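You operate a simulated robot arm through the tools that you are given. There is no shell and no other tool. Be economical: measure what you need, move in short steps, check, and stop when the job is done.

You run a simulated robot arm. Do the job below in one go: nothing can be reset, and whatever is moved stays where it is left.

JOB
Crank the strip in the rolls through at 3.0, then rack it.
Fine: stand it in the rack's back slot; open the rolls to 5.0 afterwards.

It is judged by the outcome, as a careful person would: the job done as asked, and still so three seconds after it is handed in. It fails if anything else is knocked over, pushed out of place, dropped, spilled or broken.

ROBOT AND FRAMES
A 7-joint arm with a two-finger parallel gripper, fixed in place. Base frame: the origin is at the foot of the arm, x ahead of it, y to its left, z up; the work surface is at about z = 1.2. Lengths are in cm, angles in rad, forces in N, time in s.
With the tool pointing down near the work surface it reaches from about 22 to 58 cm from the base axis. Its first joint turns from -1.152 to 1.152 rad. Payload 2.5 kg.
Tool frame: the origin (TCP) lies between the finger pads and is the grasp point; the fingertips stand 2.3 cm ahead of it; z points along the fingers, y is the line along which they close. Largest opening 9.4 cm; finger width 3.8, thickness 1; the body of the gripper, 5.4 by 9.6 cm, starts 3.9 cm behind the TCP.
Orientation is that of the tool frame in the base frame, as [roll, pitch, yaw] about the fixed x, y, z axes, in that order (R = Rz(yaw) Ry(pitch) Rx(roll)). With the fingers straight down and closing along the base's y, the tool's x points along the base's -x, its y along +y and its z along -z.

CONTROLS
- The arm moves only by the tool nudge_tool. Its argument "series" is a list that holds one entry, the list of rows, each a list of 6 numbers: the shift along the tool's x, y, z in cm, then the turn, a rotation vector about the tool's x, y, z in degrees. In form: [[[x, y, z, ax, ay, az], ...]]. A call has 1 to 8 rows; each row is the pose to reach, as a shift and turn from the pose commanded when the call began, along the tool's axes at that moment. "gripper" is the opening in per cent of the stroke, from 0 (shut) to 100 (fully open), set as the call begins (left out, the last holds). Each row takes 0.2 s and may step no farther than 5 cm and 0.15 rad from the row before; otherwise, or with a gripper value out of range, the whole call is refused. Where a pose cannot be reached the arm comes as near as it can. A force on the tool above 40 N (or 10 N above the force at the start of the call, whichever is more), or a blocked arm, ends the call early, and 0.2 s more pass. The fingers move at their own pace (about 10.8 cm/s each) and stop on an object; they squeeze with about 30 N. The grip force told is the motor's: it shows also when the fingers shut on nothing. Time passes only in rows, and 0.2 s behind the last, so rows that repeat a pose let the fingers close. The reply holds the time, the measured pose of the TCP, the force on the tool along the base axes, the opening and the grip force, in the units named above and with some noise.
- Cameras (640 x 400 px; columns grow to the right, rows downward): "scene" is fixed at [14.08, -43.31, 53.81]; the picture's right is [0.56, -0.83, 0.00], its down [-0.52, -0.35, -0.78] and it looks along [0.64, 0.44, -0.63] (base axes); focal length 214 px, centre (320, 200). "wrist" rides on the gripper at [-3.9, 0, -4.4] in the tool frame; the picture's right is [0.00, -1.00, 0.00], its down [0.97, 0.00, -0.24] and it looks along [0.24, 0.00, 0.97] (tool axes); focal length 218 px, centre (320, 200). There is no depth. A picture from a camera that has moved, and an enlarged one, comes with that camera's place and axes in the base frame and with its lens.
- snapshot(camera): a new picture of that camera. It takes no simulated time.
- inspect(camera, box): a new picture of the part [left, top, right, bottom] of that camera's present view, enlarged. It takes no simulated time.
- sign_off(): hands the job in; it is judged then, once.

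Work in short steps. Places have to be worked out from the pictures, the camera data and where the tool is seen: move nearer, look again, correct. Check each grasp and each placing, and mend what went wrong. You have 120 turns and 64 pictures in all, those below and enlarged ones among them. Open the gripper and draw the arm clear of the work before you hand the job in, unless the task says otherwise; then end with one line.

The tools are called after "Emit:" as a command line: name --argument value ..., lists and objects as JSON in quotes. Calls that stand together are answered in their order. nudge_tool: Moves the arm, as the interface text tells. Its arguments: {"type":"object","properties":{"series":{"type":"array","items":{"type":"array","items":{"type":"array","items":{"type":"number"}}}},"gripper":{"type":"number"}},"required":["series"]} The other tools are called the same way: snapshot (camera) takes a picture; inspect (camera, box) takes an enlarged picture of a part of a camera's view; sign_off () hands the job in.

At the start:

```text
time: 0.0
position: [35.07, -8.07, 40.31]
tcp_rot: [-3.14, 0.0, -3.14]
contact_force: [-0.1, 0.6, 0.1]
finger_gap: 9.4
gripper_force: 0.0
```

scene: 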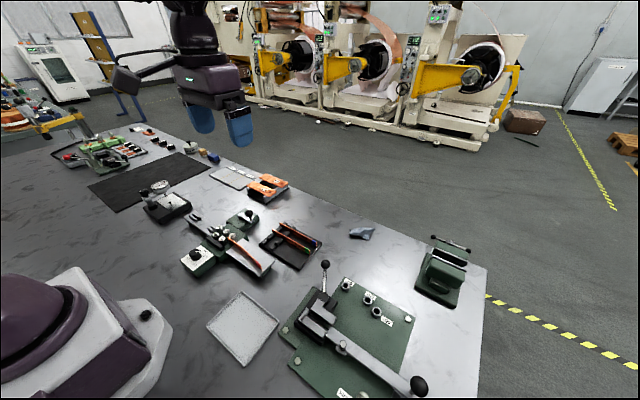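
wrist: 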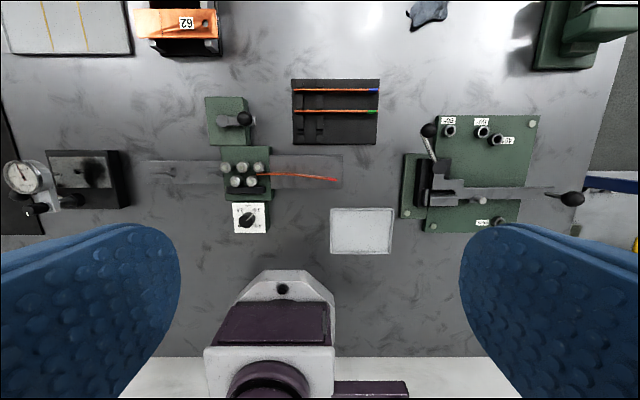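

I start by looking closely at the rolls and the rack from both cameras.

Emit:
inspect --camera "scene" --box '[170, 190, 330, 290]'

Emit:
inspect --camera "wrist" --box '[140, 70, 400, 240]'

```text
4.00 times, centred on (250, 240) of scene
camera zoom: at [14.08, -43.31, 53.81], right [0.56, -0.83, 0.0], down [-0.52, -0.35, -0.78], along [0.64, 0.44, -0.63], focal length 858 px, centre (600, 40)
```

zoom: 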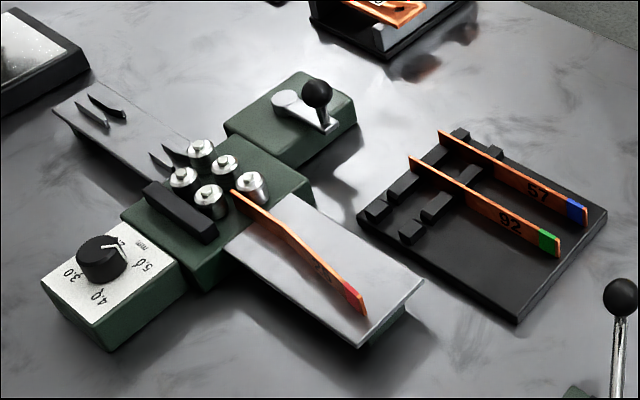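

```text
2.35 times, centred on (270, 155) of wrist
camera zoom: at [38.96, -8.14, 44.68], right [0.0, -1.0, 0.0], down [-0.97, 0.0, 0.24], along [-0.24, 0.0, -0.97], focal length 514 px, centre (438, 306)
```

zoom: 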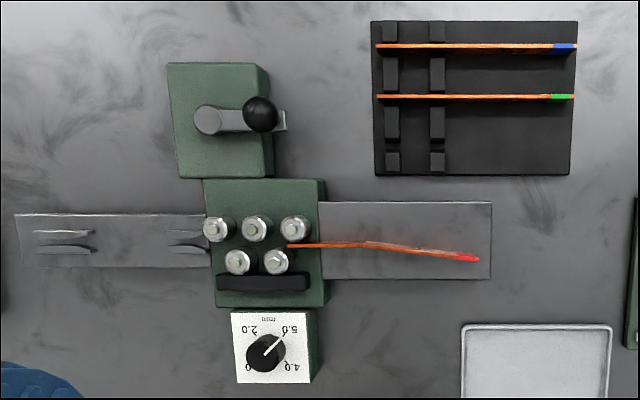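

The dial seems to stand at 5.0. The strip sits in the rolls on its right-hand table, and the slot nearest the arm looks like the free one. I move the wrist camera above the rolls for a closer look.

Emit:
nudge_tool --series '[[[0, 2.6, 3, 0, 0, 0], [0, 5.2, 6, 0, 0, 0], [0, 7.8, 9, 0, 0, 0], [0, 10.4, 12, 0, 0, 0], [0, 12, 15, 0, 0, 0]]]'

Emit:
snapshot --camera "wrist"

```text
time: 1.2
position: [35.1, 4.16, 25.44]
tcp_rot: [3.141, -0.001, -3.141]
contact_force: [-0.2, 0.6, 0.0]
finger_gap: 9.38
gripper_force: 0.0
```

```text
59 pictures are left
camera wrist: at [39.08, 4.17, 29.71], right [0.0, -1.0, 0.0], down [-0.97, 0.0, 0.24], along [-0.24, 0.0, -0.97], focal length 218 px, centre (320, 200)
```

wrist: 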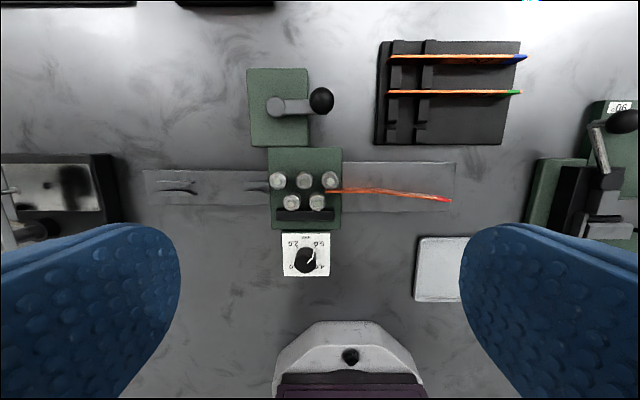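

Emit:
inspect --camera "wrist" --box '[240, 130, 368, 290]'

Emit:
inspect --camera "wrist" --box '[370, 30, 530, 150]'

Emit:
inspect --camera "scene" --box '[176, 200, 276, 280]'

```text
2.50 times, centred on (304, 210) of wrist
camera zoom: at [39.08, 4.17, 29.71], right [0.0, -1.0, 0.0], down [-0.97, 0.0, 0.24], along [-0.24, 0.0, -0.97], focal length 546 px, centre (360, 175)
```

zoom: 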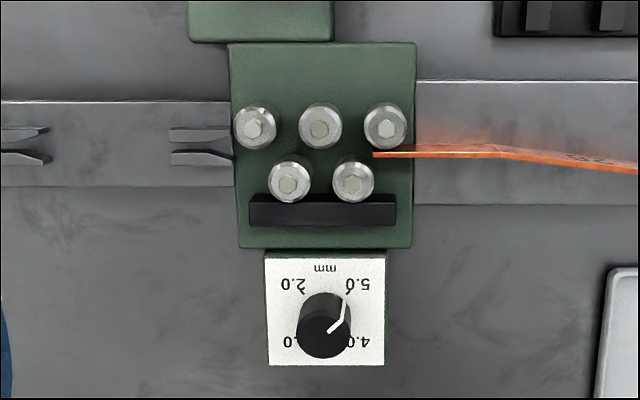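

```text
3.33 times, centred on (450, 90) of wrist
camera zoom: at [39.08, 4.17, 29.71], right [0.0, -1.0, 0.0], down [-0.97, 0.0, 0.24], along [-0.24, 0.0, -0.97], focal length 728 px, centre (-113, 567)
```

zoom: 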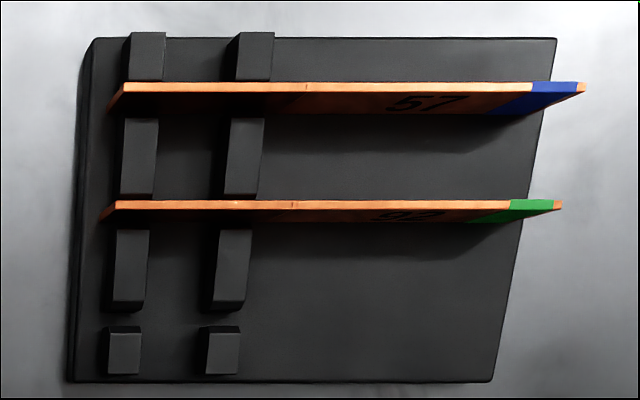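

```text
5.00 times, centred on (226, 240) of scene
camera zoom: at [14.07, -43.31, 53.81], right [0.56, -0.83, 0.0], down [-0.52, -0.35, -0.78], along [0.64, 0.44, -0.63], focal length 1072 px, centre (790, 0)
```

zoom: 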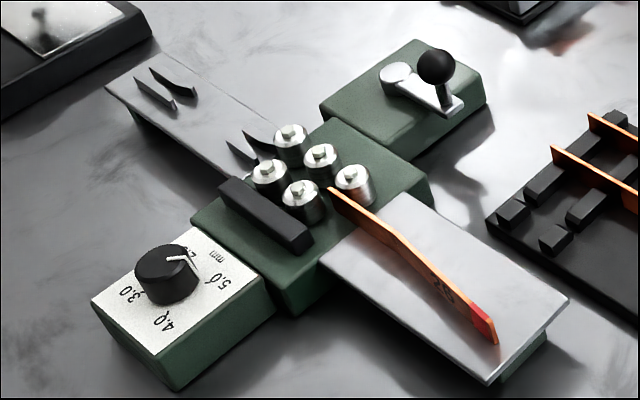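

The rack has three slots, with 57 and 92 in two of them. I check the rack for any labels and look at the other orange thing behind, so I don't mistake the "back slot".

Emit:
inspect --camera "scene" --box '[252, 215, 332, 275]'

Emit:
inspect --camera "scene" --box '[200, 155, 300, 215]'

```text
6.67 times, centred on (292, 245) of scene
camera zoom: at [14.07, -43.31, 53.81], right [0.56, -0.83, 0.0], down [-0.52, -0.35, -0.78], along [0.64, 0.44, -0.63], focal length 1430 px, centre (507, -100)
```

zoom: 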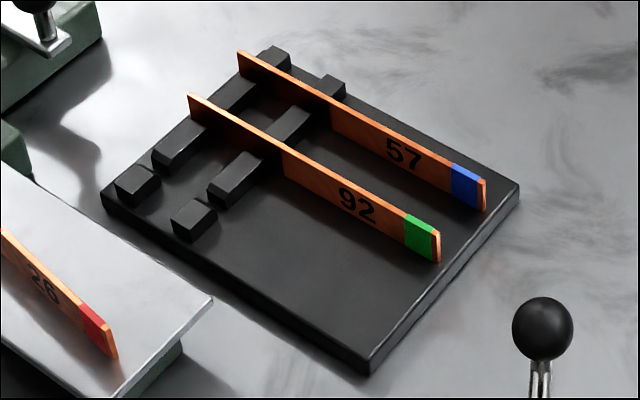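

```text
6.40 times, centred on (250, 185) of scene
camera zoom: at [14.07, -43.31, 53.81], right [0.56, -0.83, 0.0], down [-0.52, -0.35, -0.78], along [0.64, 0.44, -0.63], focal length 1373 px, centre (768, 296)
```

zoom: 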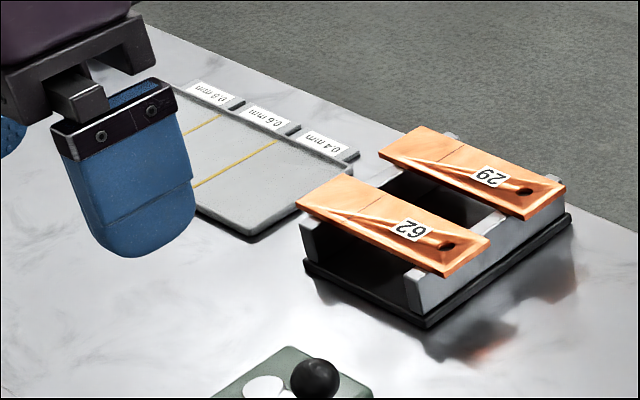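

The dial knob measures at about (25.0, 5.9) with its top at z ≈ 5.6, and the roller tops are at about 5.2. The free slot is the one nearest the arm, so that is where the strip goes. Now I move above the knob with the gripper half open and look again.

Emit:
nudge_tool --series '[[[2.5, 0.45, 2.6, 0, 0, 0], [5, 0.9, 5.2, 0, 0, 0], [7.5, 1.3, 7.8, 0, 0, 0], [10.05, 1.75, 10.4, 0, 0, 0], [10.05, 1.75, 10.4, 0, 0, 0]]]' --gripper 52

Emit:
snapshot --camera "wrist"

```text
time: 2.4
position: [25.29, 5.54, 14.94]
tcp_rot: [3.141, 0.002, -3.141]
contact_force: [-0.6, 0.2, 0.1]
finger_gap: 4.86
gripper_force: 0.0
```

```text
53 pictures are left
camera wrist: at [29.1, 5.5, 19.19], right [0.0, -1.0, 0.0], down [-0.97, 0.0, 0.24], along [-0.24, 0.0, -0.97], focal length 218 px, centre (320, 200)
```

wrist: 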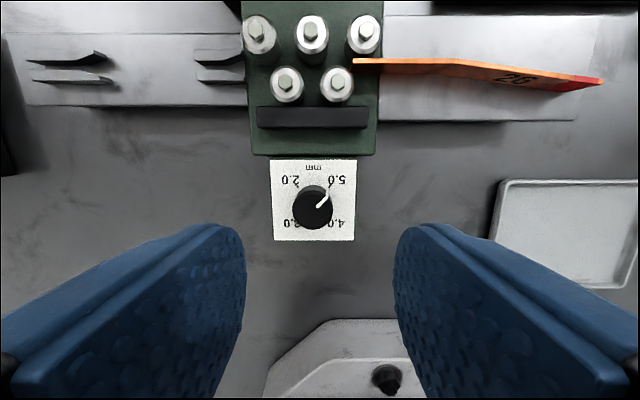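

The knob comes out at (25.1, 5.95), as before. I zoom in on the dial to read the scale and the pointer.

Emit:
inspect --camera "wrist" --box '[260, 150, 370, 250]'

```text
4.00 times, centred on (315, 200) of wrist
camera zoom: at [29.1, 5.5, 19.19], right [0.0, -1.0, 0.0], down [-0.97, 0.0, 0.24], along [-0.24, 0.0, -0.97], focal length 873 px, centre (340, 200)
```

zoom: 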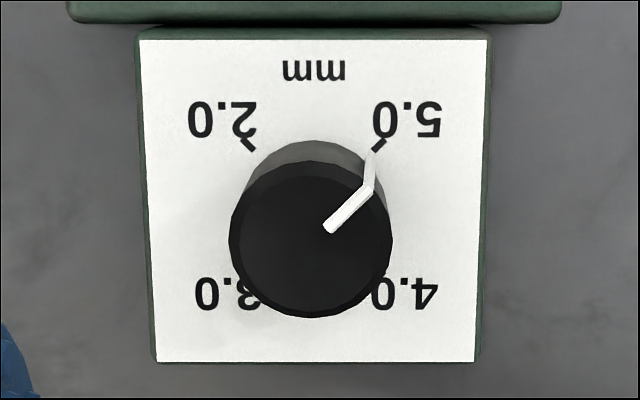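

The pointer stands on 5.0 and the ticks are 90° apart, so 3.0 is half a turn clockwise seen from above. I centre over the knob and pre-turn the gripper counter-clockwise.

Emit:
nudge_tool --series '[[[0.1, 0.3, 0, 0, 0, -8.5], [0.1, 0.3, 0, 0, 0, -17], [0.1, 0.3, 0, 0, 0, -25.5], [0.1, 0.3, 0, 0, 0, -34], [0.1, 0.3, 0, 0, 0, -42.5], [0.1, 0.3, 0, 0, 0, -51], [0.1, 0.3, 0, 0, 0, -59.5], [0.1, 0.3, 0, 0, 0, -68]]]'

Emit:
nudge_tool --series '[[[0, 0, 0, 0, 0, -8], [0, 0, 0, 0, 0, -16], [0, 0, 0, 0, 0, -22], [0, 0, 0, 0, 0, -22]]]'

Emit:
snapshot --camera "wrist"

```text
time: 4.2
position: [24.82, 5.93, 15.06]
tcp_rot: [3.141, -0.001, -1.954]
contact_force: [0.3, -0.1, 0.1]
finger_gap: 4.89
gripper_force: 0.1
```

```text
time: 5.2
position: [24.86, 5.94, 14.98]
tcp_rot: [3.14, 0.0, -1.57]
contact_force: [-0.3, 0.5, -0.7]
finger_gap: 4.9
gripper_force: 0.0
```

```text
51 pictures are left
camera wrist: at [24.92, 9.74, 19.3], right [1.0, 0.0, 0.0], down [0.0, -0.97, 0.24], along [0.0, -0.24, -0.97], focal length 218 px, centre (320, 200)
```

wrist: 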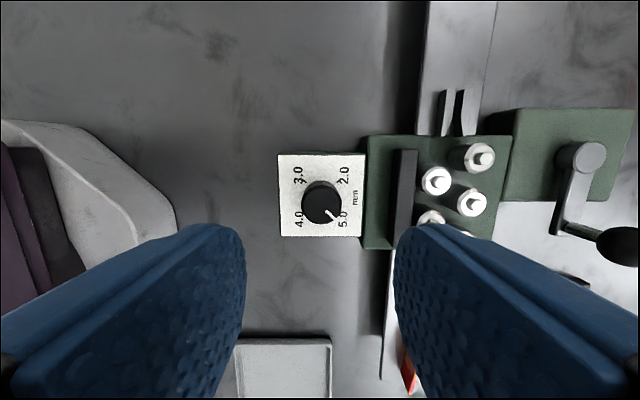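

The knob is centred at (25.05, 6.0), so I shift 0.2 cm and descend until the fingertips are at about z = 4.2.

Emit:
nudge_tool --series '[[[0, -0.18, 3, 0, 0, 0], [0, -0.18, 6, 0, 0, 0], [0, -0.18, 8.5, 0, 0, 0], [0, -0.18, 8.5, 0, 0, 0]]]'

Emit:
nudge_tool --series '[[[0, 0, 0, 0, 0, 0], [0, 0, 0, 0, 0, 0], [0, 0, 0, 0, 0, 0]]]' --gripper 0

Emit:
snapshot --camera "wrist"

```text
time: 6.2
position: [25.15, 5.9, 6.36]
tcp_rot: [3.141, 0.0, -1.571]
contact_force: [-0.3, -0.3, -0.5]
finger_gap: 4.87
gripper_force: 0.1
```

```text
time: 7.0
position: [24.93, 5.92, 6.35]
tcp_rot: [3.138, -0.002, -1.57]
contact_force: [-13.9, 2.2, -0.7]
finger_gap: 2.67
gripper_force: 44.9
```

```text
50 pictures are left
camera wrist: at [25.04, 9.8, 10.7], right [1.0, 0.0, 0.0], down [0.0, -0.97, 0.24], along [0.0, -0.24, -0.97], focal length 218 px, centre (320, 200)
```

wrist: 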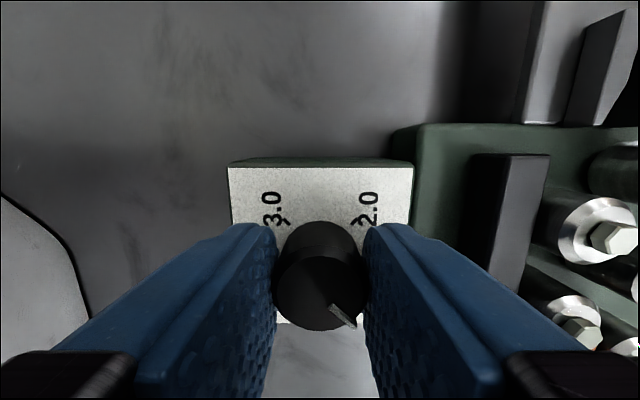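

The knob is gripped (2.67 cm), with a sideways load of about 14 N. I ease off 0.15 cm in that direction and start turning clockwise.

Emit:
nudge_tool --series '[[[0, 0.15, 0, 0, 0, 0], [0, 0.15, 0, 0, 0, 8.5], [0, 0.15, 0, 0, 0, 17], [0, 0.15, 0, 0, 0, 25.5], [0, 0.15, 0, 0, 0, 34], [0, 0.15, 0, 0, 0, 42.5], [0, 0.15, 0, 0, 0, 51], [0, 0.15, 0, 0, 0, 59.5]]]'

Emit:
snapshot --camera "wrist"

```text
time: 8.8
position: [24.98, 5.93, 6.37]
tcp_rot: [3.141, 0.0, -2.612]
contact_force: [3.3, -4.7, -22.5]
finger_gap: 2.66
gripper_force: 45.3
```

```text
49 pictures are left
camera wrist: at [28.32, 7.9, 10.77], right [0.51, -0.86, 0.0], down [-0.84, -0.49, 0.24], along [-0.21, -0.12, -0.97], focal length 218 px, centre (320, 200)
```

wrist: 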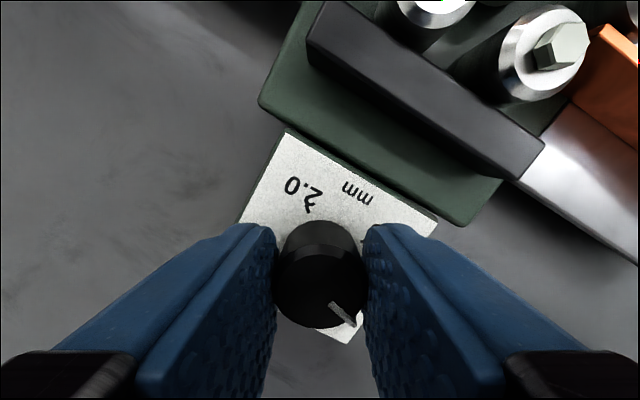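

The pointer turns with the gripper, about 60° so far. I carry on.

Emit:
nudge_tool --series '[[[0, 0, 0, 0, 0, 8.5], [0, 0, 0, 0, 0, 17], [0, 0, 0, 0, 0, 25.5], [0, 0, 0, 0, 0, 34], [0, 0, 0, 0, 0, 42.5], [0, 0, 0, 0, 0, 51], [0, 0, 0, 0, 0, 59.5], [0, 0, 0, 0, 0, 60.5]]]'

Emit:
nudge_tool --series '[[[0, 0, 0, 0, 0, 8.5], [0, 0, 0, 0, 0, 17], [0, 0, 0, 0, 0, 25.5], [0, 0, 0, 0, 0, 34], [0, 0, 0, 0, 0, 42.5], [0, 0, 0, 0, 0, 51], [0, 0, 0, 0, 0, 59.5], [0, 0, 0, 0, 0, 60]]]'

Emit:
snapshot --camera "wrist"

```text
time: 10.6
position: [24.81, 5.95, 6.63]
tcp_rot: [3.137, -0.001, 2.62]
contact_force: [-5.0, 24.0, 26.2]
finger_gap: 2.64
gripper_force: 45.0
```

```text
time: 12.4
position: [24.99, 6.06, 6.43]
tcp_rot: [3.14, 0.0, 1.572]
contact_force: [9.0, 26.5, 9.2]
finger_gap: 2.68
gripper_force: 45.5
```

```text
48 pictures are left
camera wrist: at [25.01, 2.15, 10.84], right [-1.0, 0.0, 0.0], down [0.0, 0.97, 0.24], along [0.0, 0.24, -0.97], focal length 218 px, centre (320, 200)
```

wrist: 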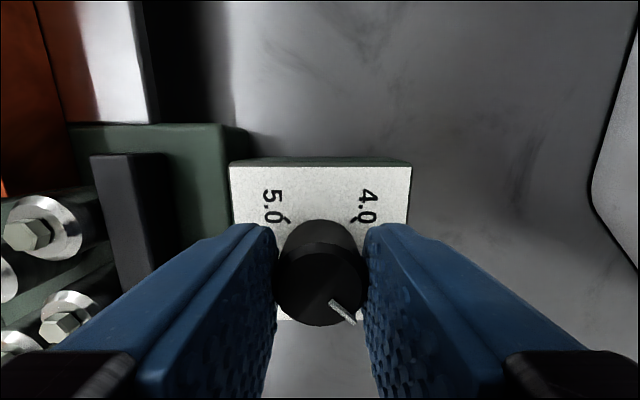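

That makes 180° in all. I release, rise straight up and check the dial.

Emit:
nudge_tool --series '[[[0, 0, 0, 0, 0, 0], [0, 0, 0, 0, 0, 0], [0, 0, -4, 0, 0, 0], [0, 0, -8.5, 0, 0, 0], [0, 0, -8.5, 0, 0, 0]]]' --gripper 50

Emit:
inspect --camera "wrist" --box '[240, 130, 400, 250]'

```text
time: 13.6
position: [25.08, 6.07, 15.02]
tcp_rot: [3.141, 0.0, 1.57]
contact_force: [0.4, 1.6, -0.7]
finger_gap: 4.71
gripper_force: 0.0
```

```text
3.33 times, centred on (320, 190) of wrist
camera zoom: at [25.04, 2.19, 19.29], right [-1.0, 0.0, 0.0], down [0.0, 0.97, 0.24], along [0.0, 0.24, -0.97], focal length 728 px, centre (320, 233)
```

zoom: 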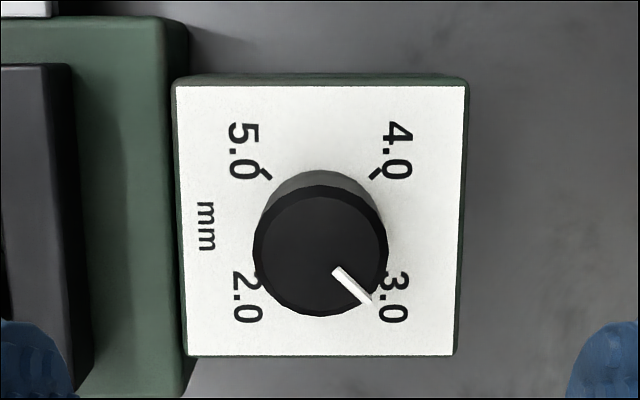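

The dial now reads 3.0. Next I go over to the crank, turning the gripper back on the way.

Emit:
nudge_tool --series '[[[0, 2, -2, 0, 0, -8.5], [0, 4.5, -2, 0, 0, -17], [-0.5, 7, -2, 0, 0, -25.5], [-1, 9.5, -2, 0, 0, -34], [-1.5, 12, -2, 0, 0, -42.5], [-2, 14.5, -2, 0, 0, -51], [-2, 16.5, -2, 0, 0, -59.5], [-2, 18, -2, 0, 0, -68]]]'

Emit:
nudge_tool --series '[[[0, 0, 0, 0, 0, -8], [0, 0, 0, 0, 0, -16], [0, 0, 0, 0, 0, -22], [0, 0, 0, 0, 0, -22]]]'

Emit:
snapshot --camera "wrist"

```text
time: 15.4
position: [43.05, 3.93, 17.03]
tcp_rot: [-3.141, 0.0, 2.761]
contact_force: [-1.2, 0.3, -0.3]
finger_gap: 4.68
gripper_force: 0.1
```

```text
time: 16.4
position: [42.95, 3.92, 16.99]
tcp_rot: [3.141, 0.001, -3.141]
contact_force: [0.2, -0.7, -0.5]
finger_gap: 4.71
gripper_force: 0.0
```

```text
46 pictures are left
camera wrist: at [46.9, 3.88, 21.26], right [0.0, -1.0, 0.0], down [-0.97, 0.0, 0.24], along [-0.24, 0.0, -0.97], focal length 218 px, centre (320, 200)
```

wrist: 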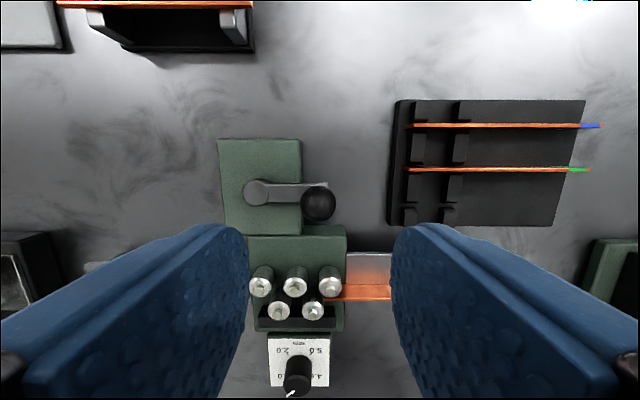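

The ball handle is at about (43.2, 4.0, 7.5) and the crank axis at about (43.4, 9.05), so the radius is about 5 cm. I descend around the ball with the fingertips above roller height, then grip it.

Emit:
nudge_tool --series '[[[-0.25, 0.1, 4.4, 0, 0, 0], [-0.25, 0.1, 8.8, 0, 0, 0], [-0.25, 0.1, 8.8, 0, 0, 0]]]'

Emit:
nudge_tool --series '[[[0, 0, 0, 0, 0, 0], [0, 0, 0, 0, 0, 0], [0, 0, 0, 0, 0, 0]]]' --gripper 0

Emit:
snapshot --camera "scene"

```text
time: 17.2
position: [43.04, 3.84, 8.29]
tcp_rot: [-3.141, 0.0, 3.141]
contact_force: [-0.9, 0.0, -0.4]
finger_gap: 4.72
gripper_force: 0.0
```

```text
time: 18.0
position: [43.08, 3.99, 8.33]
tcp_rot: [3.139, 0.0, -3.14]
contact_force: [2.5, 13.7, -7.5]
finger_gap: 2.33
gripper_force: 45.9
```

```text
45 pictures are left
```

scene: 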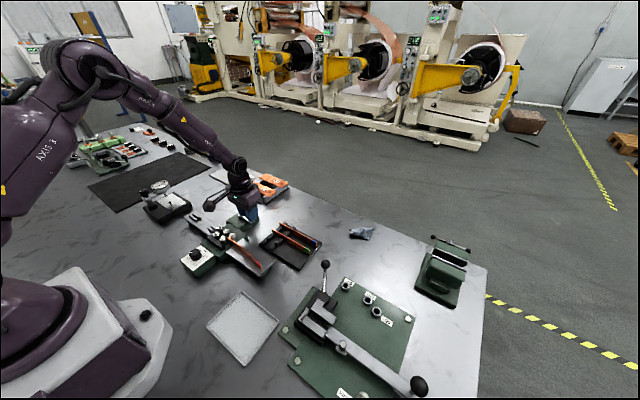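

The ball is gripped (2.33 cm). Before testing which way the crank feeds, I take a close reference view of the strip.

Emit:
inspect --camera "scene" --box '[200, 215, 280, 275]'

Emit:
nudge_tool --series '[[[-0.65, 0.15, 0, 0, 0, 0], [-1.3, 0.3, 0, 0, 0, 0], [-1.3, 0.3, 0, 0, 0, 0]]]'

Emit:
inspect --camera "scene" --box '[200, 215, 280, 275]'

```text
6.67 times, centred on (240, 245) of scene
camera zoom: at [14.08, -43.31, 53.81], right [0.56, -0.83, 0.0], down [-0.52, -0.35, -0.78], along [0.64, 0.44, -0.63], focal length 1430 px, centre (853, -100)
```

zoom: 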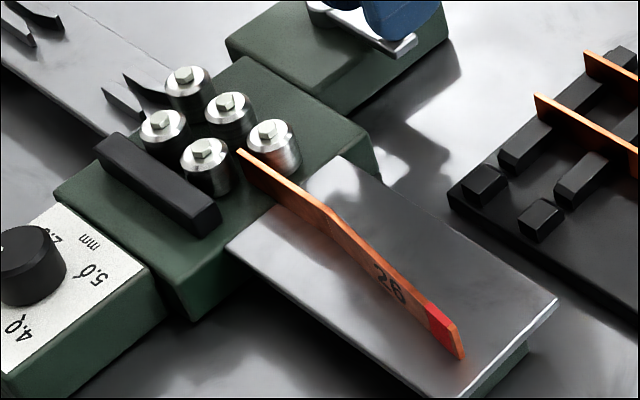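

```text
time: 18.8
position: [44.37, 4.14, 8.29]
tcp_rot: [-3.141, -0.002, 3.141]
contact_force: [-6.8, -0.9, 9.5]
finger_gap: 2.36
gripper_force: 45.0
```

```text
6.67 times, centred on (240, 245) of scene
camera zoom: at [14.07, -43.31, 53.81], right [0.56, -0.83, 0.0], down [-0.52, -0.35, -0.78], along [0.64, 0.44, -0.63], focal length 1430 px, centre (853, -100)
```

zoom: 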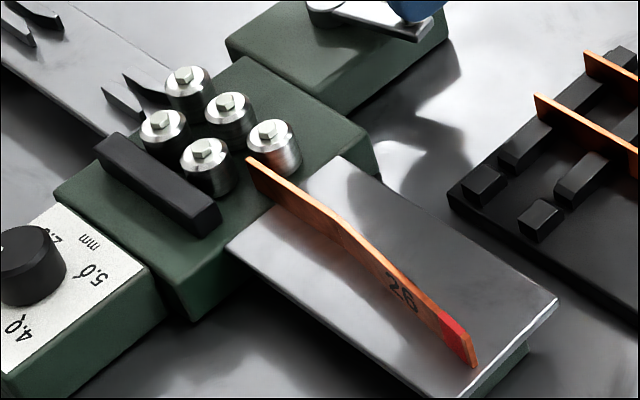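

Counter-clockwise feeds the strip outward by about 0.5 cm, and its tip is still at the first roll. So clockwise is the right way. I turn back past the start and check that it re-engages.

Emit:
nudge_tool --series '[[[0.65, -0.13, 0, 0, 0, 0], [1.3, -0.17, 0, 0, 0, 0], [1.95, -0.13, 0, 0, 0, 0], [2.6, 0, 0, 0, 0, 0], [2.6, 0, 0, 0, 0, 0]]]'

Emit:
inspect --camera "scene" --box '[200, 215, 280, 275]'

```text
time: 20.0
position: [41.83, 4.09, 8.36]
tcp_rot: [-3.139, 0.003, 3.138]
contact_force: [0.8, -21.3, 14.7]
finger_gap: 2.34
gripper_force: 45.1
```

```text
6.67 times, centred on (240, 245) of scene
camera zoom: at [14.07, -43.31, 53.82], right [0.56, -0.83, 0.0], down [-0.52, -0.35, -0.78], along [0.64, 0.44, -0.63], focal length 1430 px, centre (853, -100)
```

zoom: 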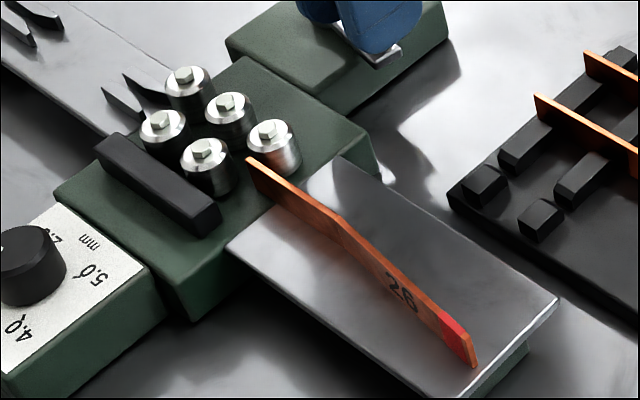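

The strip came out far enough that it lost the rolls, so I'll have to feed its tip back into the nip by hand. I release the crank, rise and go over the strip, with the gripper turned to close across it.

Emit:
nudge_tool --series '[[[0, 0, 0, 0, 0, 0], [0, 0, 0, 0, 0, 0], [0, 0, -4.5, 0, 0, 0], [0, 0, -9, 0, 0, 0], [0, 0, -9, 0, 0, 0]]]' --gripper 50

Emit:
nudge_tool --series '[[[1.5, -1, 0, 0, 0, 8.5], [3, -2, 0, 0, 0, 17], [4.5, -3, 0, 0, 0, 25.5], [6, -4, 0, 0, 0, 34], [7, -5, 0, 0, 0, 42.5], [7.5, -5.5, 0, 0, 0, 51], [8, -6, 0, 0, 0, 59.5], [8, -6, 0, 0, 0, 68]]]'

Emit:
nudge_tool --series '[[[0, 0, 0, 0, 0, 8], [0, 0, 0, 0, 0, 16], [0, 0, 0, 0, 0, 22], [0, 0, 0, 0, 0, 22]]]'

Emit:
snapshot --camera "wrist"

```text
time: 21.2
position: [41.85, 4.65, 16.98]
tcp_rot: [-3.141, 0.001, -3.142]
contact_force: [0.3, -0.6, 0.2]
finger_gap: 4.72
gripper_force: 0.0
```

```text
time: 23.0
position: [34.0, -1.68, 17.18]
tcp_rot: [-3.141, 0.001, 1.951]
contact_force: [-0.5, -0.6, -0.4]
finger_gap: 4.71
gripper_force: 0.0
```

```text
time: 24.0
position: [33.98, -1.65, 17.13]
tcp_rot: [3.141, 0.0, 1.57]
contact_force: [0.3, -0.9, -0.2]
finger_gap: 4.68
gripper_force: 0.1
```

```text
41 pictures are left
camera wrist: at [33.88, -5.52, 21.5], right [-1.0, 0.0, 0.0], down [0.0, 0.97, 0.24], along [0.0, 0.24, -0.97], focal length 218 px, centre (320, 200)
```

wrist: 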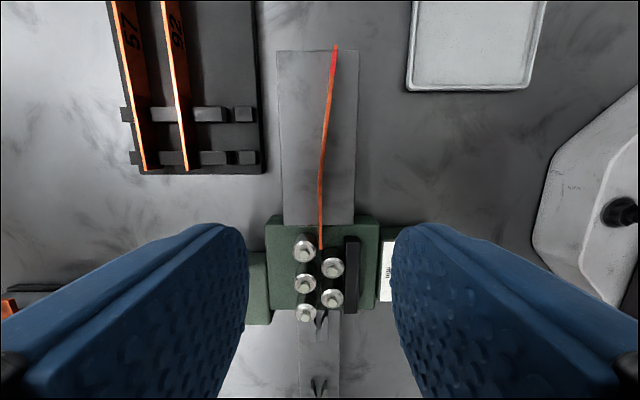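

I place the strip's tip at about (33.8, 2.8), just at the first roll's centre, with its top at z ≈ 4.9 and the table at about 3.0. I descend to grip the straight part at y ≈ -1.25.

Emit:
nudge_tool --series '[[[0.4, -0.1, 4, 0, 0, 0], [0.4, -0.1, 8, 0, 0, 0], [0.4, -0.1, 11.1, 0, 0, 0], [0.4, -0.1, 11.1, 0, 0, 0]]]' --gripper 30

Emit:
snapshot --camera "wrist"

```text
time: 25.0
position: [33.59, -1.23, 6.19]
tcp_rot: [3.141, -0.001, 1.569]
contact_force: [-0.3, -0.7, 0.3]
finger_gap: 2.81
gripper_force: 0.1
```

```text
40 pictures are left
camera wrist: at [33.62, -5.12, 10.54], right [-1.0, 0.0, 0.0], down [0.0, 0.97, 0.24], along [0.0, 0.24, -0.97], focal length 218 px, centre (320, 200)
```

wrist: 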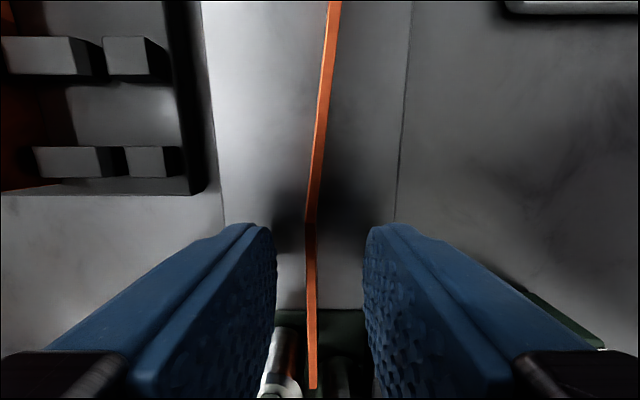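

The strip stands between the fingers, about 0.25 cm to the +x side. I centre on it and close.

Emit:
nudge_tool --series '[[[0, 0.25, 0, 0, 0, 0], [0, 0.25, 0, 0, 0, 0]]]'

Emit:
nudge_tool --series '[[[0, 0, 0, 0, 0, 0], [0, 0, 0, 0, 0, 0], [0, 0, 0, 0, 0, 0]]]' --gripper 0

Emit:
snapshot --camera "wrist"

```text
time: 25.6
position: [33.84, -1.2, 6.17]
tcp_rot: [-3.14, 0.002, 1.571]
contact_force: [0.2, 0.4, 0.3]
finger_gap: 2.81
gripper_force: 0.1
```

```text
time: 26.4
position: [33.85, -1.3, 6.09]
tcp_rot: [-3.141, 0.0, 1.572]
contact_force: [0.5, 0.3, -1.0]
finger_gap: 0.18
gripper_force: 29.5
```

```text
39 pictures are left
camera wrist: at [33.88, -5.15, 10.46], right [-1.0, 0.0, 0.0], down [0.0, 0.97, 0.24], along [0.0, 0.24, -0.97], focal length 218 px, centre (320, 200)
```

wrist: 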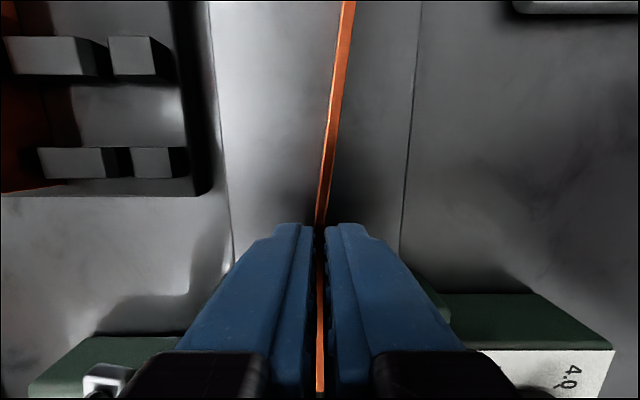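

The strip is gripped; it is about 2 mm thick. I slide it 0.9 cm toward the rolls in small steps and watch the force.

Emit:
nudge_tool --series '[[[0.3, 0, 0, 0, 0, 0], [0.6, 0, 0, 0, 0, 0], [0.9, 0, 0, 0, 0, 0], [0.9, 0, 0, 0, 0, 0]]]'

Emit:
inspect --camera "scene" --box '[200, 215, 280, 275]'

```text
time: 27.4
position: [34.02, -0.45, 6.02]
tcp_rot: [3.14, 0.002, 1.569]
contact_force: [-3.1, -9.2, 18.2]
finger_gap: 0.17
gripper_force: 29.8
```

```text
6.67 times, centred on (240, 245) of scene
camera zoom: at [14.07, -43.31, 53.82], right [0.56, -0.83, 0.0], down [-0.52, -0.35, -0.78], along [0.64, 0.44, -0.63], focal length 1430 px, centre (853, -100)
```

zoom: 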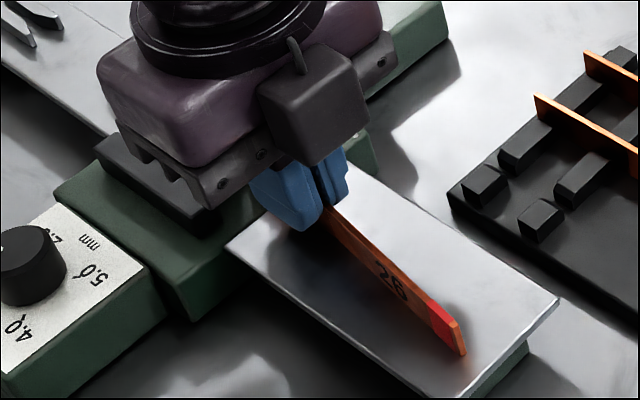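

The tail is back to about where it was at the start. I push 0.35 cm further for margin and take a look.

Emit:
nudge_tool --series '[[[0.2, 0, -0.1, 0, 0, 0], [0.35, 0, -0.1, 0, 0, 0], [0.35, 0, -0.1, 0, 0, 0]]]'

Emit:
nudge_tool --series '[[[0, 0, 0, 0, 0, 0], [0, 0, -3, 0, 0, 0], [0, 0, -7, 0, 0, 0], [0, 0, -11, 0, 0, 0], [0, 0, -11, 0, 0, 0]]]' --gripper 25

Emit:
inspect --camera "wrist" --box '[250, 30, 390, 330]'

```text
time: 28.2
position: [34.03, 0.09, 6.11]
tcp_rot: [-3.139, 0.002, 1.571]
contact_force: [-0.3, -2.1, -0.2]
finger_gap: 0.19
gripper_force: 30.2
```

```text
time: 29.4
position: [34.07, -0.02, 17.13]
tcp_rot: [-3.141, -0.001, 1.571]
contact_force: [-0.4, -0.1, 0.7]
finger_gap: 2.35
gripper_force: 0.2
```

```text
1.33 times, centred on (320, 180) of wrist
camera zoom: at [33.94, -3.98, 21.45], right [-1.0, 0.0, 0.0], down [0.0, 0.97, 0.24], along [0.0, 0.24, -0.97], focal length 291 px, centre (320, 227)
```

zoom: 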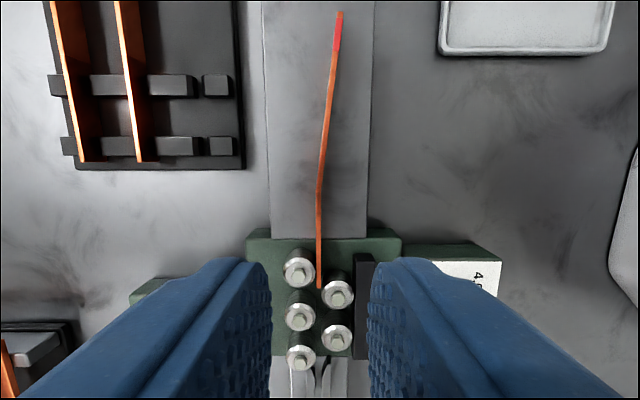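

The tip now sits between the first upper and first lower rolls. I go back over the crank ball, keeping this gripper yaw.

Emit:
nudge_tool --series '[[[1.5, 2.5, 0, 0, 0, 0], [3, 5, 0, 0, 0, 0], [4.3, 7.8, 0, 0, 0, 0], [4.3, 7.8, 0, 0, 0, 0]]]' --gripper 52

Emit:
snapshot --camera "wrist"

```text
time: 30.4
position: [41.82, 4.2, 17.21]
tcp_rot: [3.141, 0.0, 1.572]
contact_force: [0.4, 1.5, -0.3]
finger_gap: 4.87
gripper_force: 0.0
```

```text
36 pictures are left
camera wrist: at [41.88, 0.18, 21.55], right [-1.0, 0.0, 0.0], down [0.0, 0.97, 0.24], along [0.0, 0.24, -0.97], focal length 218 px, centre (320, 200)
```

wrist: 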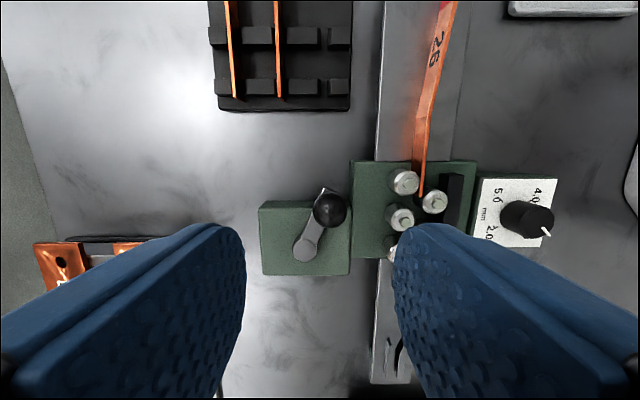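

The crank ball is now at about (41.2, 4.3) and the axis at about (43.0, 8.75), so the radius is about 4.75 cm. I centre, descend and grip.

Emit:
nudge_tool --series '[[[0.1, -0.55, 4.5, 0, 0, 0], [0.1, -0.55, 9, 0, 0, 0], [0.1, -0.55, 9, 0, 0, 0]]]'

Emit:
nudge_tool --series '[[[0, 0, 0, 0, 0, 0], [0, 0, 0, 0, 0, 0], [0, 0, 0, 0, 0, 0]]]' --gripper 0

Emit:
inspect --camera "wrist" --box '[160, 130, 480, 330]'

```text
time: 31.2
position: [41.19, 4.37, 8.29]
tcp_rot: [3.14, 0.001, 1.57]
contact_force: [-0.4, -0.8, 0.3]
finger_gap: 4.87
gripper_force: 0.0
```

```text
time: 32.0
position: [41.28, 4.4, 8.27]
tcp_rot: [-3.139, -0.001, 1.572]
contact_force: [-1.2, -1.5, -5.1]
finger_gap: 2.36
gripper_force: 45.3
```

```text
2.00 times, centred on (320, 230) of wrist
camera zoom: at [41.24, 0.45, 12.61], right [-1.0, 0.0, 0.0], down [0.0, 0.97, 0.24], along [0.0, 0.24, -0.97], focal length 436 px, centre (320, 140)
```

zoom: 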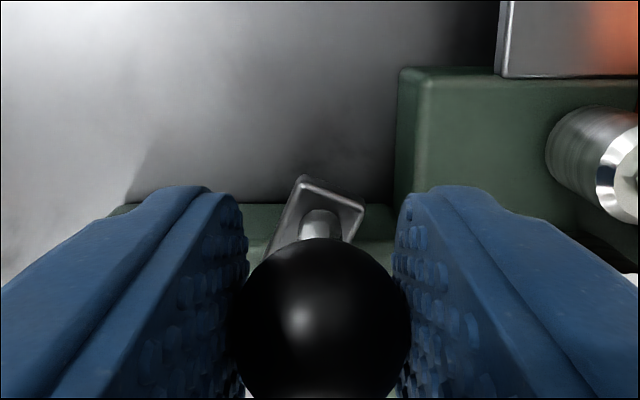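

The grip is good with almost no side load. I crank clockwise 40° and check the force and the strip.

Emit:
nudge_tool --series '[[[0.37, -0.74, 0, 0, 0, 0], [0.86, -1.39, 0, 0, 0, 0], [1.46, -1.95, 0, 0, 0, 0], [2.15, -2.39, 0, 0, 0, 0], [2.15, -2.39, 0, 0, 0, 0]]]'

Emit:
inspect --camera "scene" --box '[190, 205, 280, 275]'

```text
time: 33.2
position: [38.8, 6.61, 8.3]
tcp_rot: [3.139, -0.001, 1.57]
contact_force: [13.0, -0.1, 0.6]
finger_gap: 2.33
gripper_force: 45.8
```

```text
5.71 times, centred on (235, 240) of scene
camera zoom: at [14.08, -43.31, 53.81], right [0.56, -0.83, 0.0], down [-0.52, -0.35, -0.78], along [0.64, 0.44, -0.63], focal length 1226 px, centre (806, -29)
```

zoom: 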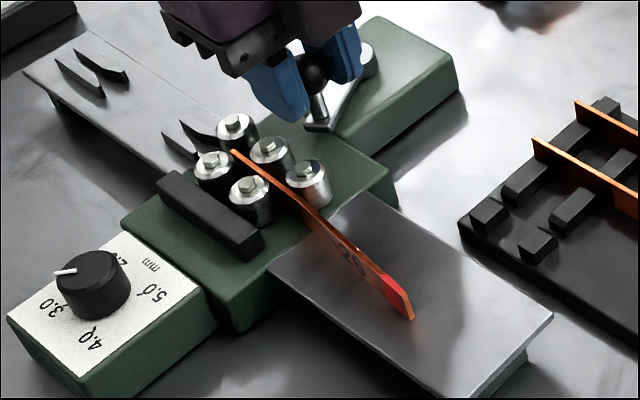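

Clockwise feeds the strip in well. The side load suggests the axis lies 0.1 cm further +x, so I correct for that and crank on to the -270° position.

Emit:
nudge_tool --series '[[[0.98, -0.3, 0, 0, 0, 0], [2.2, -0.46, 0, 0, 0, 0], [3.42, -0.3, 0, 0, 0, 0], [4.55, 0.17, 0, 0, 0, 0], [5.52, 0.92, 0, 0, 0, 0], [6.27, 1.89, 0, 0, 0, 0], [6.74, 3.02, 0, 0, 0, 0], [6.9, 4.24, 0, 0, 0, 0]]]'

Emit:
inspect --camera "scene" --box '[170, 195, 275, 275]'

```text
time: 34.2
position: [38.4, 11.04, 8.14]
tcp_rot: [-3.122, -0.001, 1.574]
contact_force: [-0.4, 1.9, 2.3]
finger_gap: 2.36
gripper_force: 45.0
stopped in row 4: the force on the tool passed its limit (the readings are from after the stop); the commanded pose is now the measured one
```

```text
5.00 times, centred on (222, 235) of scene
camera zoom: at [14.08, -43.31, 53.81], right [0.56, -0.83, 0.0], down [-0.52, -0.35, -0.78], along [0.64, 0.44, -0.63], focal length 1072 px, centre (808, 25)
```

zoom: 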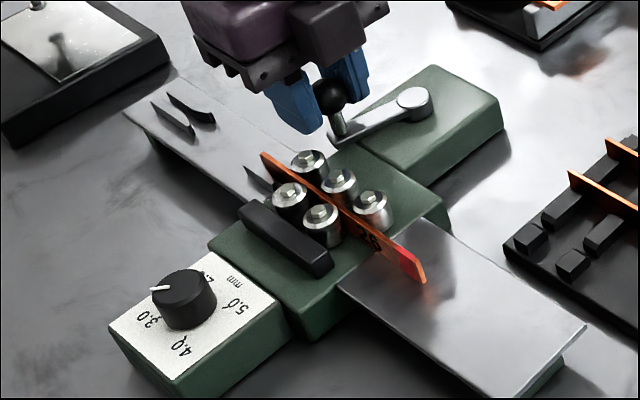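

The call stopped on the force limit, though the strip is feeding nicely. I check where the ball sits in the fingers.

Emit:
snapshot --camera "wrist"

```text
32 pictures are left
camera wrist: at [38.48, 7.07, 12.39], right [-1.0, 0.0, 0.02], down [0.0, 0.97, 0.24], along [-0.02, 0.24, -0.97], focal length 218 px, centre (320, 200)
```

wrist: 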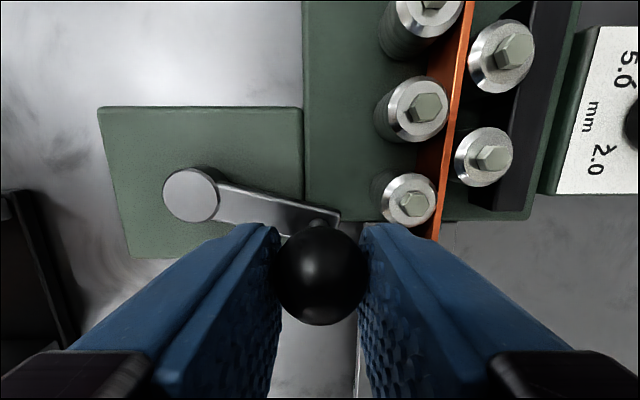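

The ball slid 0.8 cm between the pads, because they lay parallel to the motion; it is at about (38.4, 10.2). I open a little, re-centre, and turn the gripper so that it will push along the crank's path.

Emit:
nudge_tool --series '[[[0, 0, 0, 0, 0, 0], [-0.85, 0, -0.2, 0, 0, -8.5], [-0.85, 0, -0.2, 0, 0, -17], [-0.85, 0, -0.2, 0, 0, -25.5], [-0.85, 0, -0.2, 0, 0, -34], [-0.85, 0, -0.2, 0, 0, -42.5], [-0.85, 0, -0.2, 0, 0, -51], [-0.85, 0, -0.2, 0, 0, -59.5]]]' --gripper 42

Emit:
nudge_tool --series '[[[0, 0, 0, 0, 0, 0], [0, 0, 0, 0, 0, 0], [0, 0, 0, 0, 0, 0]]]' --gripper 0

Emit:
snapshot --camera "wrist"

```text
time: 36.0
position: [38.44, 10.11, 8.31]
tcp_rot: [-3.136, -0.016, 2.611]
contact_force: [-0.3, 0.7, -0.4]
finger_gap: 3.94
gripper_force: 0.2
```

```text
time: 36.8
position: [38.46, 10.15, 8.34]
tcp_rot: [-3.137, -0.016, 2.609]
contact_force: [2.7, 2.3, -0.7]
finger_gap: 2.35
gripper_force: 45.7
```

```text
31 pictures are left
camera wrist: at [41.92, 8.13, 12.6], right [-0.51, -0.86, 0.01], down [-0.83, 0.49, 0.26], along [-0.22, 0.12, -0.97], focal length 218 px, centre (320, 200)
```

wrist: 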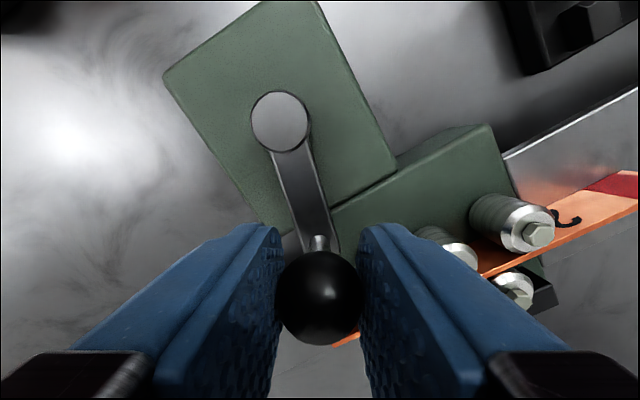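

The ball is centred and firmly gripped. The axis works out at (43.25, 8.93) with a radius of 4.95. I crank 64° clockwise, turning the gripper along with it.

Emit:
nudge_tool --series '[[[0.148, 0.675, 0, 0, 0, 8], [0.2, 1.363, 0, 0, 0, 16], [0.156, 2.053, 0, 0, 0, 24], [0.017, 2.729, 0, 0, 0, 32], [-0.215, 3.379, 0, 0, 0, 40], [-0.536, 3.991, 0, 0, 0, 48], [-0.938, 4.552, 0, 0, 0, 56], [-1.415, 5.052, 0, 0, 0, 64]]]'

Emit:
inspect --camera "scene" --box '[160, 185, 280, 275]'

```text
time: 38.6
position: [42.24, 13.85, 8.39]
tcp_rot: [-3.125, -0.003, 1.491]
contact_force: [4.1, -5.0, 7.8]
finger_gap: 2.35
gripper_force: 45.2
```

```text
4.44 times, centred on (220, 230) of scene
camera zoom: at [14.07, -43.31, 53.81], right [0.56, -0.83, 0.0], down [-0.52, -0.35, -0.78], along [0.64, 0.44, -0.63], focal length 953 px, centre (764, 67)
```

zoom: 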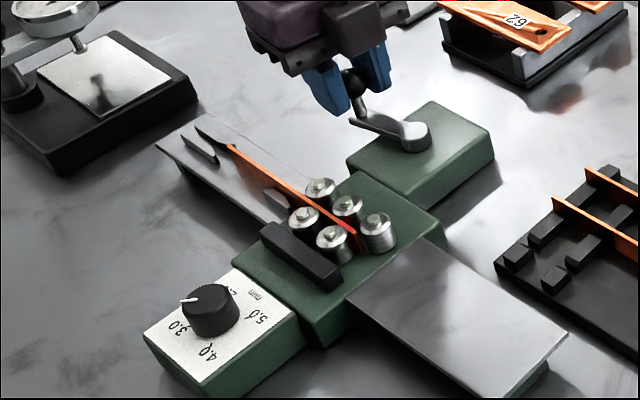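

That works very well: the red tail is now among the rolls, and the strip comes out straight. I repeat the same 64° step.

Emit:
nudge_tool --series '[[[0.148, 0.675, 0, 0, 0, 8], [0.2, 1.363, 0, 0, 0, 16], [0.156, 2.053, 0, 0, 0, 24], [0.017, 2.729, 0, 0, 0, 32], [-0.215, 3.379, 0, 0, 0, 40], [-0.536, 3.991, 0, 0, 0, 48], [-0.938, 4.552, 0, 0, 0, 56], [-1.415, 5.052, 0, 0, 0, 64]]]'

Emit:
inspect --camera "scene" --box '[160, 185, 280, 275]'

```text
time: 40.4
position: [47.14, 11.94, 8.24]
tcp_rot: [-3.134, 0.014, 0.375]
contact_force: [-0.3, 7.2, 18.8]
finger_gap: 2.34
gripper_force: 44.8
```

```text
4.44 times, centred on (220, 230) of scene
camera zoom: at [14.07, -43.31, 53.81], right [0.56, -0.83, 0.0], down [-0.52, -0.35, -0.78], along [0.64, 0.44, -0.63], focal length 953 px, centre (764, 67)
```

zoom: 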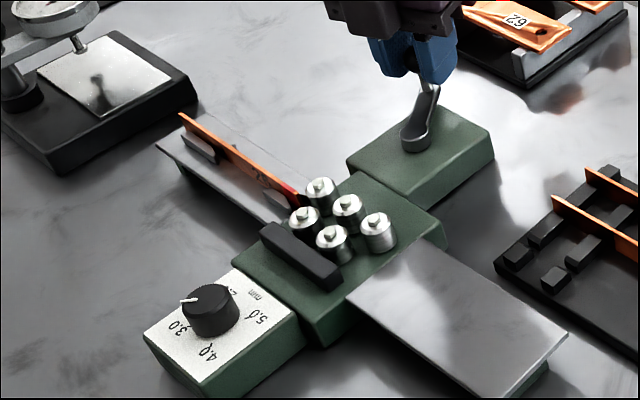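

The tail is just leaving the last roll. I turn about 24° more, without further wrist rotation, to clear it.

Emit:
nudge_tool --series '[[[0.148, 0.675, 0, 0, 0, 0], [0.2, 1.363, 0, 0, 0, 0], [0.156, 2.053, 0, 0, 0, 0], [0.156, 2.053, 0, 0, 0, 0]]]'

Emit:
inspect --camera "scene" --box '[180, 195, 260, 255]'

```text
time: 41.4
position: [47.94, 10.08, 8.02]
tcp_rot: [-3.135, 0.018, 0.373]
contact_force: [-0.1, 1.0, 13.2]
finger_gap: 2.33
gripper_force: 45.3
```

```text
6.67 times, centred on (220, 225) of scene
camera zoom: at [14.07, -43.32, 53.81], right [0.56, -0.83, 0.0], down [-0.52, -0.35, -0.78], along [0.64, 0.44, -0.63], focal length 1430 px, centre (987, 33)
```

zoom: 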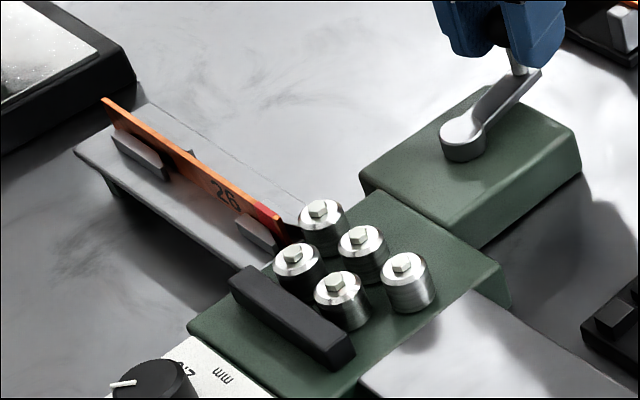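

The strip lies free of the rolls in the exit guides, its tail at y ≈ 10.2 and tip at y ≈ 25.3, at x ≈ 33.9. I release the crank, rise and move above the middle of the strip.

Emit:
nudge_tool --series '[[[0, 0, 0, 0, 0, 0], [0, 0, 0, 0, 0, 0], [0, 0, -4.5, 0, 0, 0], [0, 0, -9, 0, 0, 0], [0, 0, -9, 0, 0, 0]]]' --gripper 50

Emit:
nudge_tool --series '[[[-1.3, -1.5, 0, 0, 0, -8.5], [-2.6, -3, 0, 0, 0, -17], [-3.9, -4.5, 0, 0, 0, -25.5], [-5.2, -6, 0, 0, 0, -34], [-6.5, -7.5, 0, 0, 0, -42.5], [-7.8, -9, 0, 0, 0, -51], [-9.1, -10.5, 0, 0, 0, -59.5], [-10.3, -12, 0, 0, 0, -68]]]' --gripper 35

Emit:
snapshot --camera "wrist"

```text
time: 42.6
position: [48.16, 10.33, 17.36]
tcp_rot: [-3.132, 0.015, 0.376]
contact_force: [0.3, 0.0, -0.7]
finger_gap: 4.7
gripper_force: 0.0
```

```text
time: 44.4
position: [34.38, 17.53, 17.22]
tcp_rot: [-3.124, -0.002, 1.567]
contact_force: [1.2, -0.4, -0.9]
finger_gap: 3.31
gripper_force: 0.1
```

```text
27 pictures are left
camera wrist: at [34.43, 13.44, 21.57], right [-1.0, 0.01, 0.02], down [0.01, 0.97, 0.24], along [-0.02, 0.24, -0.97], focal length 218 px, centre (320, 200)
```

wrist: 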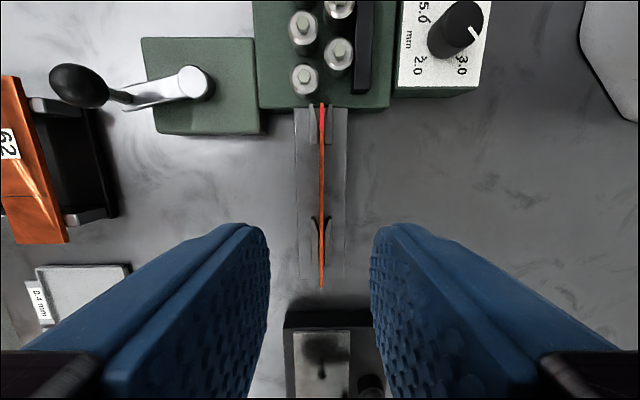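

The strip is straight, at x ≈ 34.0, and the gap between the guide pairs is centred at y ≈ 16. I level the slight tilt, move there and go down in two stages.

Emit:
nudge_tool --series '[[[-0.8, -0.35, 3, -1, 0, 0], [-1.55, -0.4, 6, -1, 0, 0], [-1.55, -0.4, 9, -1, 0, 0], [-1.55, -0.4, 9, -1, 0, 0]]]'

Emit:
snapshot --camera "wrist"

```text
time: 45.4
position: [33.54, 16.06, 8.55]
tcp_rot: [-3.142, -0.003, 1.562]
contact_force: [0.2, 0.5, -1.1]
finger_gap: 3.3
gripper_force: 0.0
```

```text
26 pictures are left
camera wrist: at [33.53, 12.06, 12.81], right [-1.0, 0.01, 0.0], down [0.01, 0.97, 0.24], along [0.0, 0.24, -0.97], focal length 218 px, centre (320, 200)
```

wrist: 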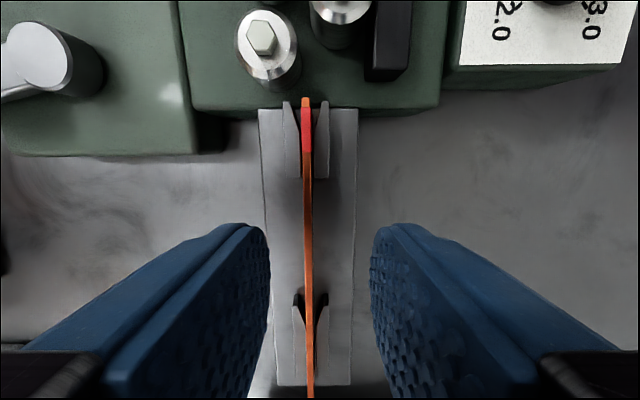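

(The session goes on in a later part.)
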